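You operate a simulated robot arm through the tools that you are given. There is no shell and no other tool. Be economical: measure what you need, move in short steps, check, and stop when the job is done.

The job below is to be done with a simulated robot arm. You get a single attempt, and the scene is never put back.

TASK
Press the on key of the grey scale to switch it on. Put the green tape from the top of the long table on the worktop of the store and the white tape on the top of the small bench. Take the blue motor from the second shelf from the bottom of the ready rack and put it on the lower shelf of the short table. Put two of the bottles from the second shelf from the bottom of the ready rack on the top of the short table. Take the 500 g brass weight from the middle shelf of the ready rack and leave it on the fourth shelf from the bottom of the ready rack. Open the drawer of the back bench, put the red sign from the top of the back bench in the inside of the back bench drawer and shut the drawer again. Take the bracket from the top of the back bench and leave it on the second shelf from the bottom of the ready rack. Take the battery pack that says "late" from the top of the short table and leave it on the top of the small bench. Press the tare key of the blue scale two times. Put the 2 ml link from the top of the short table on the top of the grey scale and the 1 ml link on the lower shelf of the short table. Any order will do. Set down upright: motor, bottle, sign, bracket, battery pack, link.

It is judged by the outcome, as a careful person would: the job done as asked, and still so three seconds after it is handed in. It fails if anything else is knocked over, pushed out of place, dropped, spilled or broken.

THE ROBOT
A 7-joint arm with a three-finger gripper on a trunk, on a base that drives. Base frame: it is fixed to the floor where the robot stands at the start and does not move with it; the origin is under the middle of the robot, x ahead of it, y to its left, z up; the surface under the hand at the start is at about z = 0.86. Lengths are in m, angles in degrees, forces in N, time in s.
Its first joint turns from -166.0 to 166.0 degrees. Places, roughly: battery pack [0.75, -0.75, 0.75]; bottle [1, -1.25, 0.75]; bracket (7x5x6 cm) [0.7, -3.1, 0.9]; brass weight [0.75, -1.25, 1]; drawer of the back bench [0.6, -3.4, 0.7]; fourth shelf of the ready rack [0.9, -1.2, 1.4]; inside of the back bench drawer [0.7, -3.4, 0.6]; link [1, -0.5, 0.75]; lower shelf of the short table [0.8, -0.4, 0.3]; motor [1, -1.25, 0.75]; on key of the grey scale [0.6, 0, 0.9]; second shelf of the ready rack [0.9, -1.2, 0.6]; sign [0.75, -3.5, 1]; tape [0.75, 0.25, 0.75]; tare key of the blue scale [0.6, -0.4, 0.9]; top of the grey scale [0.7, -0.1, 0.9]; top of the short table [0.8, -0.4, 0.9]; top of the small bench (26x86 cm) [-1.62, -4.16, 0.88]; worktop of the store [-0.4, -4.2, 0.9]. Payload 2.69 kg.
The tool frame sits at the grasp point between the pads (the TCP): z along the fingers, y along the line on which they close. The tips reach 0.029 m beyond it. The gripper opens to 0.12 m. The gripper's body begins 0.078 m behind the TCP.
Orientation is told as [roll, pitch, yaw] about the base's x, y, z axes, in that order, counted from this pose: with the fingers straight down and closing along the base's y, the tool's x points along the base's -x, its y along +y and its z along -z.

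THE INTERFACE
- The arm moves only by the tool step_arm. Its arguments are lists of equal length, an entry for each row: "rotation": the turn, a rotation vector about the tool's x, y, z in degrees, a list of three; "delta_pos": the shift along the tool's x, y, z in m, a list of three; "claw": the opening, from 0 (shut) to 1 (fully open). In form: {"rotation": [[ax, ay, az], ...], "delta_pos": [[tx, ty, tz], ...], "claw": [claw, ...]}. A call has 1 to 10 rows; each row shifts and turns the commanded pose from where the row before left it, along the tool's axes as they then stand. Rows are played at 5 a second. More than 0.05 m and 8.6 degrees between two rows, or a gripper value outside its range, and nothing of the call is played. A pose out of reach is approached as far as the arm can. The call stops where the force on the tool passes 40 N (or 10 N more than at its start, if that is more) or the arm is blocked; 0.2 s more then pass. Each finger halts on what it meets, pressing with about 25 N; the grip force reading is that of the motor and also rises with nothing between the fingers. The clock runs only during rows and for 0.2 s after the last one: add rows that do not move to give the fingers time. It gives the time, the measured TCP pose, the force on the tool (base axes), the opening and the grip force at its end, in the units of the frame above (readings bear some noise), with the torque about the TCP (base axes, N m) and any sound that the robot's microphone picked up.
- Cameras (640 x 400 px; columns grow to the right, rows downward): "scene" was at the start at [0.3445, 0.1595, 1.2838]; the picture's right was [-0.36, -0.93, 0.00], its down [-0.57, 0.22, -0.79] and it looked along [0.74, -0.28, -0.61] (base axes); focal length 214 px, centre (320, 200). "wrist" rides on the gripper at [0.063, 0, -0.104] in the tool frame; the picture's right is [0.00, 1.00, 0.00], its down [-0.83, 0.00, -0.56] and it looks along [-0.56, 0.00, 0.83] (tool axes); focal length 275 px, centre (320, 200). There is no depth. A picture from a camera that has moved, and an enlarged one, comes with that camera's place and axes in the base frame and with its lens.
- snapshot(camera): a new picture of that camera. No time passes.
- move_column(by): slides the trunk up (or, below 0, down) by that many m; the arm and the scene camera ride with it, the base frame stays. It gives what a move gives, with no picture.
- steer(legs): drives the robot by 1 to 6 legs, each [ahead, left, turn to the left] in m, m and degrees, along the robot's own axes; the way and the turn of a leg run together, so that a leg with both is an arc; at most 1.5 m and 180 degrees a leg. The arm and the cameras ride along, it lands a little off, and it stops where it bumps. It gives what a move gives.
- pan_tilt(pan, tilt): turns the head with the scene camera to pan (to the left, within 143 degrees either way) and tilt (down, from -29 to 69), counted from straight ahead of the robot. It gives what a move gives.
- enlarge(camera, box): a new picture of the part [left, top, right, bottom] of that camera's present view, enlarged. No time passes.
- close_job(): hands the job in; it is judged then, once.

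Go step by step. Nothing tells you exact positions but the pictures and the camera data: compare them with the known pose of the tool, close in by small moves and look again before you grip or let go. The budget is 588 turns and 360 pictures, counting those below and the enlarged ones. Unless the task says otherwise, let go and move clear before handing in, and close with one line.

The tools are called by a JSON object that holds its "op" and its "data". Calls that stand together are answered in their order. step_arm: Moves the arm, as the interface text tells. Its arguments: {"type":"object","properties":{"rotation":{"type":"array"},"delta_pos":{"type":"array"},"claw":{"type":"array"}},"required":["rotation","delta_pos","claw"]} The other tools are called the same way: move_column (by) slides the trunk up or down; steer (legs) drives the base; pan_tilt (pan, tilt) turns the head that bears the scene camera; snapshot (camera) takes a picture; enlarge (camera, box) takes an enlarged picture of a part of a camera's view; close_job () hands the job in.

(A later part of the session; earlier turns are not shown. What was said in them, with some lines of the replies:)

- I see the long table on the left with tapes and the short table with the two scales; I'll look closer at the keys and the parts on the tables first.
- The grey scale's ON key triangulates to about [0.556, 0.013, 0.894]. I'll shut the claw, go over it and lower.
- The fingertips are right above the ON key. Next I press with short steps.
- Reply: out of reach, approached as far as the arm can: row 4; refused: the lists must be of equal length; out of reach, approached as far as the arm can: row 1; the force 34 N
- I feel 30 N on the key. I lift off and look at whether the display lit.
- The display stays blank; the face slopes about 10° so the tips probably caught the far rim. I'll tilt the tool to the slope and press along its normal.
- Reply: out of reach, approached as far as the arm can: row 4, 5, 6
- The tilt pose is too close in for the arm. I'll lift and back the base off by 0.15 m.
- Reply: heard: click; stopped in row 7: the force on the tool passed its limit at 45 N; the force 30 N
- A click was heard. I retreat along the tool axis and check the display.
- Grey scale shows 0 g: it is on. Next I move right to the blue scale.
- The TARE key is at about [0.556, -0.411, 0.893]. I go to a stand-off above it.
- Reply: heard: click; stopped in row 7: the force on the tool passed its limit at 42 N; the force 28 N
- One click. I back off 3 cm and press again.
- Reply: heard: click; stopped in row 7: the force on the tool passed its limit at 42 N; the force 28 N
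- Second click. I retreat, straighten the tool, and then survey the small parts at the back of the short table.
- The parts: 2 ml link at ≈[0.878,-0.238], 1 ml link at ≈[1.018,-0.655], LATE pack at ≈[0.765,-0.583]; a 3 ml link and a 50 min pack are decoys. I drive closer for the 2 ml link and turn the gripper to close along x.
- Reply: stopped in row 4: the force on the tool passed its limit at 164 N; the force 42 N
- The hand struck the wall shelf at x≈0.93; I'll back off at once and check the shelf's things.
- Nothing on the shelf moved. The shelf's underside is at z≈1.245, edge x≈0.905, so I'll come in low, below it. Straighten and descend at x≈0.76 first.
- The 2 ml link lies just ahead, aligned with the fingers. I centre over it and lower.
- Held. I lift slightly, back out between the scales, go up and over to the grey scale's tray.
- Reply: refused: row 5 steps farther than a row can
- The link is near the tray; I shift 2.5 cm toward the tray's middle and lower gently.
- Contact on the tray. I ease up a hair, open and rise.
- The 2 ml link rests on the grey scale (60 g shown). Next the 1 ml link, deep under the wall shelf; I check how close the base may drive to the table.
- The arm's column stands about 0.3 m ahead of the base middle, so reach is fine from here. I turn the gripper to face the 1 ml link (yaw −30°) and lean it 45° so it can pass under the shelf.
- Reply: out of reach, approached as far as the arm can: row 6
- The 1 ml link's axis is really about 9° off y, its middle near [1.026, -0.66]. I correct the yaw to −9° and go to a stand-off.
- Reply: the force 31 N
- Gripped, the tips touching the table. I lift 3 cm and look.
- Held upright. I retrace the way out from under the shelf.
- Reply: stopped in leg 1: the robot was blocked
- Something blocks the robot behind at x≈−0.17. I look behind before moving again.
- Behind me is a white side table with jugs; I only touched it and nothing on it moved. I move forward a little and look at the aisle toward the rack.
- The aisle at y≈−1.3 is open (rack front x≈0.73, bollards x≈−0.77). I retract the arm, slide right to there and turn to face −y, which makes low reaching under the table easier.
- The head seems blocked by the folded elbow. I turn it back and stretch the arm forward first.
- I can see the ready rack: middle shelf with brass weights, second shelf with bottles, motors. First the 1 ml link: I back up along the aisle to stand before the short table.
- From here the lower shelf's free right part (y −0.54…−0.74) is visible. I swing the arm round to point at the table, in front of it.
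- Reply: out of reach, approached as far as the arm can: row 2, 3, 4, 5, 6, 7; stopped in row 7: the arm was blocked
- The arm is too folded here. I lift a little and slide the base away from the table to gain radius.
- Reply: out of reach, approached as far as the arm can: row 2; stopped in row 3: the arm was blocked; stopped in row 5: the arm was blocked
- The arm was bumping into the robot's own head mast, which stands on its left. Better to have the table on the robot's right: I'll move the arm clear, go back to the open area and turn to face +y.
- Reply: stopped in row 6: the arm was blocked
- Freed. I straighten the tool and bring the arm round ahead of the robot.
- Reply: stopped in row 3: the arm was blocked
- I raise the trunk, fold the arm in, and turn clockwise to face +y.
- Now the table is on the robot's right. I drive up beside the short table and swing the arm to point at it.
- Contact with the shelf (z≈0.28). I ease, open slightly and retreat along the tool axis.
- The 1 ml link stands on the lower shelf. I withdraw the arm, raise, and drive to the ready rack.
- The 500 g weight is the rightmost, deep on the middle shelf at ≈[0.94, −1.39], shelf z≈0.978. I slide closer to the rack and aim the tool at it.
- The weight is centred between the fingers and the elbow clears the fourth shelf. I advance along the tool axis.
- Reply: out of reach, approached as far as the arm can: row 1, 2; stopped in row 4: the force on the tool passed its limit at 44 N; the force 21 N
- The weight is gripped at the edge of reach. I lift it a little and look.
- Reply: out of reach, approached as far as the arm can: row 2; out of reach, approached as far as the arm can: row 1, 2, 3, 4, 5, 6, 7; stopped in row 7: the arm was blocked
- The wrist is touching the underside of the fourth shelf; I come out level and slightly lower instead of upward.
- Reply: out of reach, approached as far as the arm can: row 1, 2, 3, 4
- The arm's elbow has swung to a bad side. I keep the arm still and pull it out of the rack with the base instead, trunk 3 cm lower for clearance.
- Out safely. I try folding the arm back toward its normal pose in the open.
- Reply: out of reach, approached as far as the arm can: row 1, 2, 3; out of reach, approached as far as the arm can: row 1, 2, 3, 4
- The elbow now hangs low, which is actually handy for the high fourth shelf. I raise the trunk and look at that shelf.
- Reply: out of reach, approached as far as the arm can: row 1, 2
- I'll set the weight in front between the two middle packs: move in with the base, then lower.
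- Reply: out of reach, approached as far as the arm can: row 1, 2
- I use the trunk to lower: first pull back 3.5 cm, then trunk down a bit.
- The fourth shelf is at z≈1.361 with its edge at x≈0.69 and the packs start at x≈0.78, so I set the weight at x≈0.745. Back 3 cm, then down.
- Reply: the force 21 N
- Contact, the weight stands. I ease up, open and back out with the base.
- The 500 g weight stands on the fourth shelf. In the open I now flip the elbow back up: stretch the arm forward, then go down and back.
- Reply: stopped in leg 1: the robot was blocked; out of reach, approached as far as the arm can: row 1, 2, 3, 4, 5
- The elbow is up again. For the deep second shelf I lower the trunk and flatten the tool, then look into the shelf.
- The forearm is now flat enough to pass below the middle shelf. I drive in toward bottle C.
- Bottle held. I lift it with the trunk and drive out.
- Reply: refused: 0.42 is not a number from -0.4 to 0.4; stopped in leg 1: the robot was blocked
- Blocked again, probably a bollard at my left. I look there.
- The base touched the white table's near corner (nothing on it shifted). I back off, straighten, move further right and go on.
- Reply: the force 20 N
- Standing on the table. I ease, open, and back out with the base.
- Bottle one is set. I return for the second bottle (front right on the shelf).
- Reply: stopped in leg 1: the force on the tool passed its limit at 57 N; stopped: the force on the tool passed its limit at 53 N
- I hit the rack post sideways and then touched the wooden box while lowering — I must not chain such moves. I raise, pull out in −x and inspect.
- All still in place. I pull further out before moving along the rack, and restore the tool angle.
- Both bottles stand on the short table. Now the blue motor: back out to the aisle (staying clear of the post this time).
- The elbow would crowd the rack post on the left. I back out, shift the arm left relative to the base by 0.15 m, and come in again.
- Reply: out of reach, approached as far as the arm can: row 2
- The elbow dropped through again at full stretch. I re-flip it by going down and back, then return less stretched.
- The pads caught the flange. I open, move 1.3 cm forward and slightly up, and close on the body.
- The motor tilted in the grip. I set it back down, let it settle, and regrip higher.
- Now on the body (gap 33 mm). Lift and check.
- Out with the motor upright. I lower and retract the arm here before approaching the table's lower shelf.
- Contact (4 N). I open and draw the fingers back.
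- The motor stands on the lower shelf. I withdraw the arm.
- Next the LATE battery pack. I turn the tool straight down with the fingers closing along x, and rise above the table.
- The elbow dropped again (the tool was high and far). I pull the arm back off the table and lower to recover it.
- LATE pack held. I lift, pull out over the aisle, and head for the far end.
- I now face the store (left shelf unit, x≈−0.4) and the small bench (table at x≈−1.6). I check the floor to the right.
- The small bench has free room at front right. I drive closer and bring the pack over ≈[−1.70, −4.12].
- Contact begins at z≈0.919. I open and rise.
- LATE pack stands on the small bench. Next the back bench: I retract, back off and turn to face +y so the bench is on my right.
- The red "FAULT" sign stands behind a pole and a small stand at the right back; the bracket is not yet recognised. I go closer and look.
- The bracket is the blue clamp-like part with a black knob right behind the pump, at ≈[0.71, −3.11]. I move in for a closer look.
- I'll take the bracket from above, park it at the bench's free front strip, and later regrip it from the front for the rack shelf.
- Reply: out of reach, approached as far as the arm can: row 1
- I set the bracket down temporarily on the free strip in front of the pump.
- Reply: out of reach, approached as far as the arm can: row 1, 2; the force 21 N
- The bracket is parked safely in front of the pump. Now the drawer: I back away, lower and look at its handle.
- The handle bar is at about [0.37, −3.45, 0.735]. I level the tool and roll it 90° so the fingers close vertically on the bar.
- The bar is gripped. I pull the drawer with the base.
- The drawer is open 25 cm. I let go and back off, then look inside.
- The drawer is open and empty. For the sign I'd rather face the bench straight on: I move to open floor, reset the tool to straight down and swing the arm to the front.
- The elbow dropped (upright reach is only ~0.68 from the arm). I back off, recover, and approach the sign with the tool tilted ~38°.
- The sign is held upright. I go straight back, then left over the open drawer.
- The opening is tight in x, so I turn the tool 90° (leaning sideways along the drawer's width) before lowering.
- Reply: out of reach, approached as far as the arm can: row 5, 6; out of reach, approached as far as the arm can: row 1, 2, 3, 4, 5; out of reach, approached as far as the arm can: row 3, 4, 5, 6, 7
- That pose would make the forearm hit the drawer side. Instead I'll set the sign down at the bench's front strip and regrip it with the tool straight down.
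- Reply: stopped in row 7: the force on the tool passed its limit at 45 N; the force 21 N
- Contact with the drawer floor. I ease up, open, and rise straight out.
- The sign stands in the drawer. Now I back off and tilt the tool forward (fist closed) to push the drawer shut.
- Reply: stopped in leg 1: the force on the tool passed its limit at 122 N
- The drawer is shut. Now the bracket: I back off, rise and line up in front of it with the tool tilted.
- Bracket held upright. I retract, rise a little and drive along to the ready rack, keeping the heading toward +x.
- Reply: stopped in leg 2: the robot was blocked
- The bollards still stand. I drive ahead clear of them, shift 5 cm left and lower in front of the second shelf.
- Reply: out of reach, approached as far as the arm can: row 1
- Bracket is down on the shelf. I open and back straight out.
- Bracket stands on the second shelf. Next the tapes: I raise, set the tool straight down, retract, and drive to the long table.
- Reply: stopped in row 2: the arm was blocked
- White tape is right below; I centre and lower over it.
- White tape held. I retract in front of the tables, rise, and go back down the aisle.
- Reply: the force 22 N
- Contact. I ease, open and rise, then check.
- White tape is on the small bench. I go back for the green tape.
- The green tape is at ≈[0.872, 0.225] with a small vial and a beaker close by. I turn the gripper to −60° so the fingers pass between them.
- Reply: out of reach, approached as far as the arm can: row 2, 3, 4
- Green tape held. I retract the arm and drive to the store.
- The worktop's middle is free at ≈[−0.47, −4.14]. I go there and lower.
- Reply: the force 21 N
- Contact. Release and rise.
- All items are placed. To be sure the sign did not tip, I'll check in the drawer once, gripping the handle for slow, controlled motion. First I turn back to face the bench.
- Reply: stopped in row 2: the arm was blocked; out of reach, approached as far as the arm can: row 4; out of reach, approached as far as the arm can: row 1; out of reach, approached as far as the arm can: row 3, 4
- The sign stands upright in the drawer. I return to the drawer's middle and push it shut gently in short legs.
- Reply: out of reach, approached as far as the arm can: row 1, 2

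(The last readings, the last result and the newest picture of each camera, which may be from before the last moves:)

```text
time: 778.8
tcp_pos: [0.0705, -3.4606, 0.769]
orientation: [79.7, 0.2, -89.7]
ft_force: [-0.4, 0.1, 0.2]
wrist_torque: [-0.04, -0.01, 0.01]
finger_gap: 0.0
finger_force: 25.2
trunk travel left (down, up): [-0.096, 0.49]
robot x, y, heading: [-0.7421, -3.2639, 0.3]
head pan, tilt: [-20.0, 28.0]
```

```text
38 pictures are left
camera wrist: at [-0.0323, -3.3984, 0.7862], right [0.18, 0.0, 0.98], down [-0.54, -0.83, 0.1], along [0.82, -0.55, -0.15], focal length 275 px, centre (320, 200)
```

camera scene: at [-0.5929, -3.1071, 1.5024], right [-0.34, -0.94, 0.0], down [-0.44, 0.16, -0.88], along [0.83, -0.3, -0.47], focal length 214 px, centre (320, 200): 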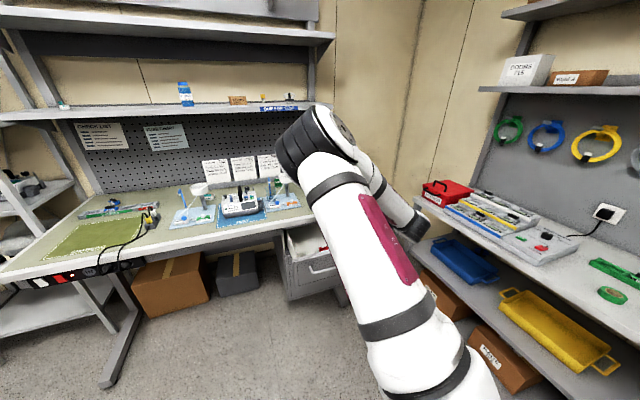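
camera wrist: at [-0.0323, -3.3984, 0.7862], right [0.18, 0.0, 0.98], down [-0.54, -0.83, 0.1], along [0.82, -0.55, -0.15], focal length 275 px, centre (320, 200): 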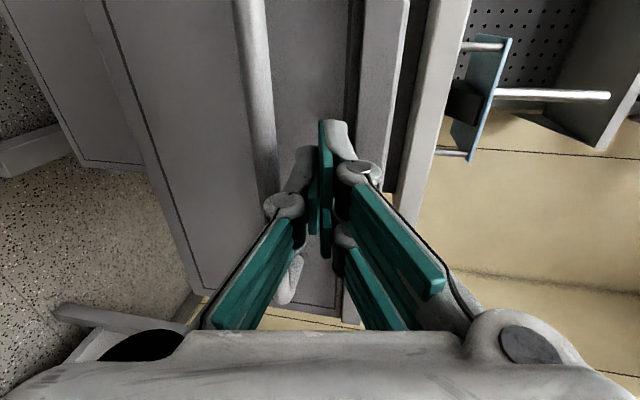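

{"op": "steer", "data": {"legs": [[0.04, 0, 0], [0.04, 0, 0], [0.04, 0, 0], [0.04, 0, 0], [0.04, 0, 0], [0.04, 0, 0]]}}

{"op": "steer", "data": {"legs": [[0.02, 0, 0]]}}

{"op": "steer", "data": {"legs": [[0.015, 0, 0]]}}

{"op": "snapshot", "data": {"camera": "wrist"}}

```text
time: 782.1
tcp_pos: [0.3107, -3.4592, 0.7684]
orientation: [79.7, 0.2, -89.7]
ft_force: [-0.6, 0.3, -1.0]
wrist_torque: [0.03, 0.0, 0.01]
finger_gap: 0.0
finger_force: 25.7
trunk travel left (down, up): [-0.096, 0.49]
robot x, y, heading: [-0.5017, -3.2667, 0.3]
head pan, tilt: [-20.0, 28.0]
```

```text
time: 782.9
tcp_pos: [0.3319, -3.4599, 0.7673]
orientation: [79.7, 0.2, -89.7]
ft_force: [-0.2, 0.7, -0.8]
wrist_torque: [-0.02, -0.05, -0.01]
finger_gap: 0.0
finger_force: 25.2
trunk travel left (down, up): [-0.096, 0.49]
robot x, y, heading: [-0.4825, -3.2632, 0.3]
head pan, tilt: [-20.0, 28.0]
```

```text
time: 783.6
tcp_pos: [0.3462, -3.4603, 0.7674]
orientation: [79.7, 0.2, -89.8]
ft_force: [0.0, -0.3, -0.3]
wrist_torque: [0.0, 0.01, 0.03]
finger_gap: 0.0
finger_force: 25.6
trunk travel left (down, up): [-0.096, 0.49]
robot x, y, heading: [-0.466, -3.264, 0.2]
head pan, tilt: [-20.0, 28.0]
```

```text
37 pictures are left
camera wrist: at [0.2437, -3.3977, 0.786], right [0.18, 0.0, 0.98], down [-0.54, -0.83, 0.1], along [0.82, -0.55, -0.15], focal length 275 px, centre (320, 200)
```

wrist: 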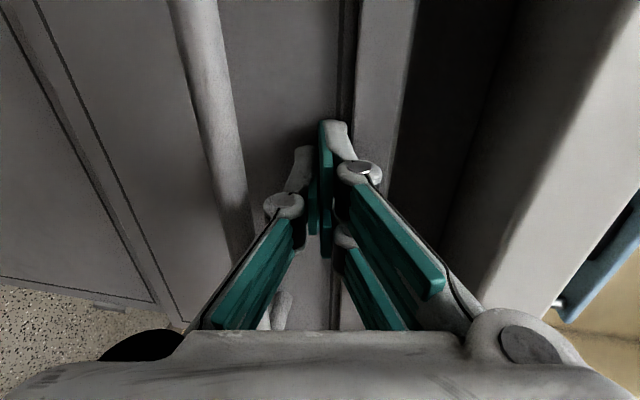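

{"op": "steer", "data": {"legs": [[0.012, 0, 0]]}}

{"op": "steer", "data": {"legs": [[0.01, 0, 0]]}}

```text
time: 784.4
tcp_pos: [0.3578, -3.4591, 0.7667]
orientation: [79.7, 0.2, -89.7]
ft_force: [-0.1, -0.5, 0.5]
wrist_torque: [0.0, 0.04, 0.0]
finger_gap: 0.0
finger_force: 24.8
trunk travel left (down, up): [-0.096, 0.49]
robot x, y, heading: [-0.4562, -3.2635, 0.2]
head pan, tilt: [-20.0, 28.0]
```

```text
time: 785.1
tcp_pos: [0.3597, -3.4596, 0.7669]
orientation: [79.6, 0.3, -90.2]
ft_force: [-9.2, 2.7, 4.9]
wrist_torque: [0.07, -0.15, 0.18]
finger_gap: 0.0002
finger_force: 25.2
trunk travel left (down, up): [-0.096, 0.49]
robot x, y, heading: [-0.451, -3.2646, -0.0]
head pan, tilt: [-20.0, 28.0]
stopped in leg 1: the force on the tool passed its limit at 62 N (the readings are from after the stop); the commanded pose is now the measured one
```

Shut against its stop. I back away and take a last look.

{"op": "steer", "data": {"legs": [[-0.4, 0, 0]]}}

{"op": "move_column", "data": {"by": 0.3}}

{"op": "snapshot", "data": {"camera": "scene"}}

{"op": "pan_tilt", "data": {"pan": 45, "tilt": 20}}

{"op": "snapshot", "data": {"camera": "scene"}}

```text
time: 787.6
tcp_pos: [-0.0416, -3.462, 0.7669]
orientation: [79.4, 0.3, -90.1]
ft_force: [0.2, -0.6, 0.9]
wrist_torque: [-0.04, -0.01, -0.01]
finger_gap: 0.0002
finger_force: 25.3
trunk travel left (down, up): [-0.096, 0.49]
robot x, y, heading: [-0.8473, -3.264, 0.0]
head pan, tilt: [-20.0, 28.0]
```

```text
time: 790.6
tcp_pos: [-0.041, -3.4613, 1.0662]
orientation: [79.7, 0.4, -90.1]
ft_force: [0.4, 0.0, -1.1]
wrist_torque: [0.0, 0.0, -0.04]
finger_gap: 0.0
finger_force: 24.9
trunk travel left (down, up): [-0.396, 0.19]
robot x, y, heading: [-0.8453, -3.2625, 0.0]
head pan, tilt: [-20.0, 28.0]
```

```text
36 pictures are left
camera scene: at [-0.5578, -3.1052, 1.419], right [-0.34, -0.94, 0.0], down [-0.44, 0.16, -0.88], along [0.83, -0.3, -0.47], focal length 214 px, centre (320, 200)
```

scene: 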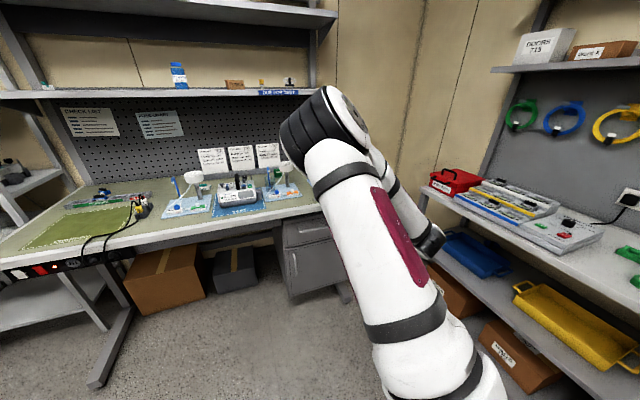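

```text
time: 792.0
tcp_pos: [-0.0411, -3.4623, 1.066]
orientation: [79.5, 0.4, -90.0]
ft_force: [0.9, 0.6, 0.7]
wrist_torque: [0.03, 0.01, -0.02]
finger_gap: 0.0001
finger_force: 25.2
trunk travel left (down, up): [-0.396, 0.19]
robot x, y, heading: [-0.8497, -3.2633, 0.2]
head pan, tilt: [45.0, 20.0]
```

```text
35 pictures are left
camera scene: at [-0.5778, -3.0082, 1.4319], right [0.71, -0.71, 0.0], down [-0.24, -0.24, -0.94], along [0.66, 0.66, -0.34], focal length 214 px, centre (320, 200)
```

scene: 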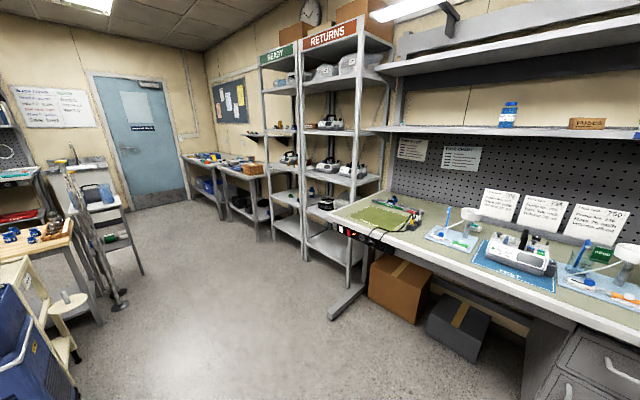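

Everything asked is in place: the drawer is shut and the gripper is empty and clear. I hand the job in.

{"op": "close_job", "data": {}}

```text
The job is handed in.
```

The whole job is done and handed in: every item is where you asked, the grey scale is on, the blue scale was tared twice, and the sign stands upright in the shut drawer. Along the way I bumped the wall shelf, the rack post, the white side table and a bollard, but nothing I could see moved or fell.
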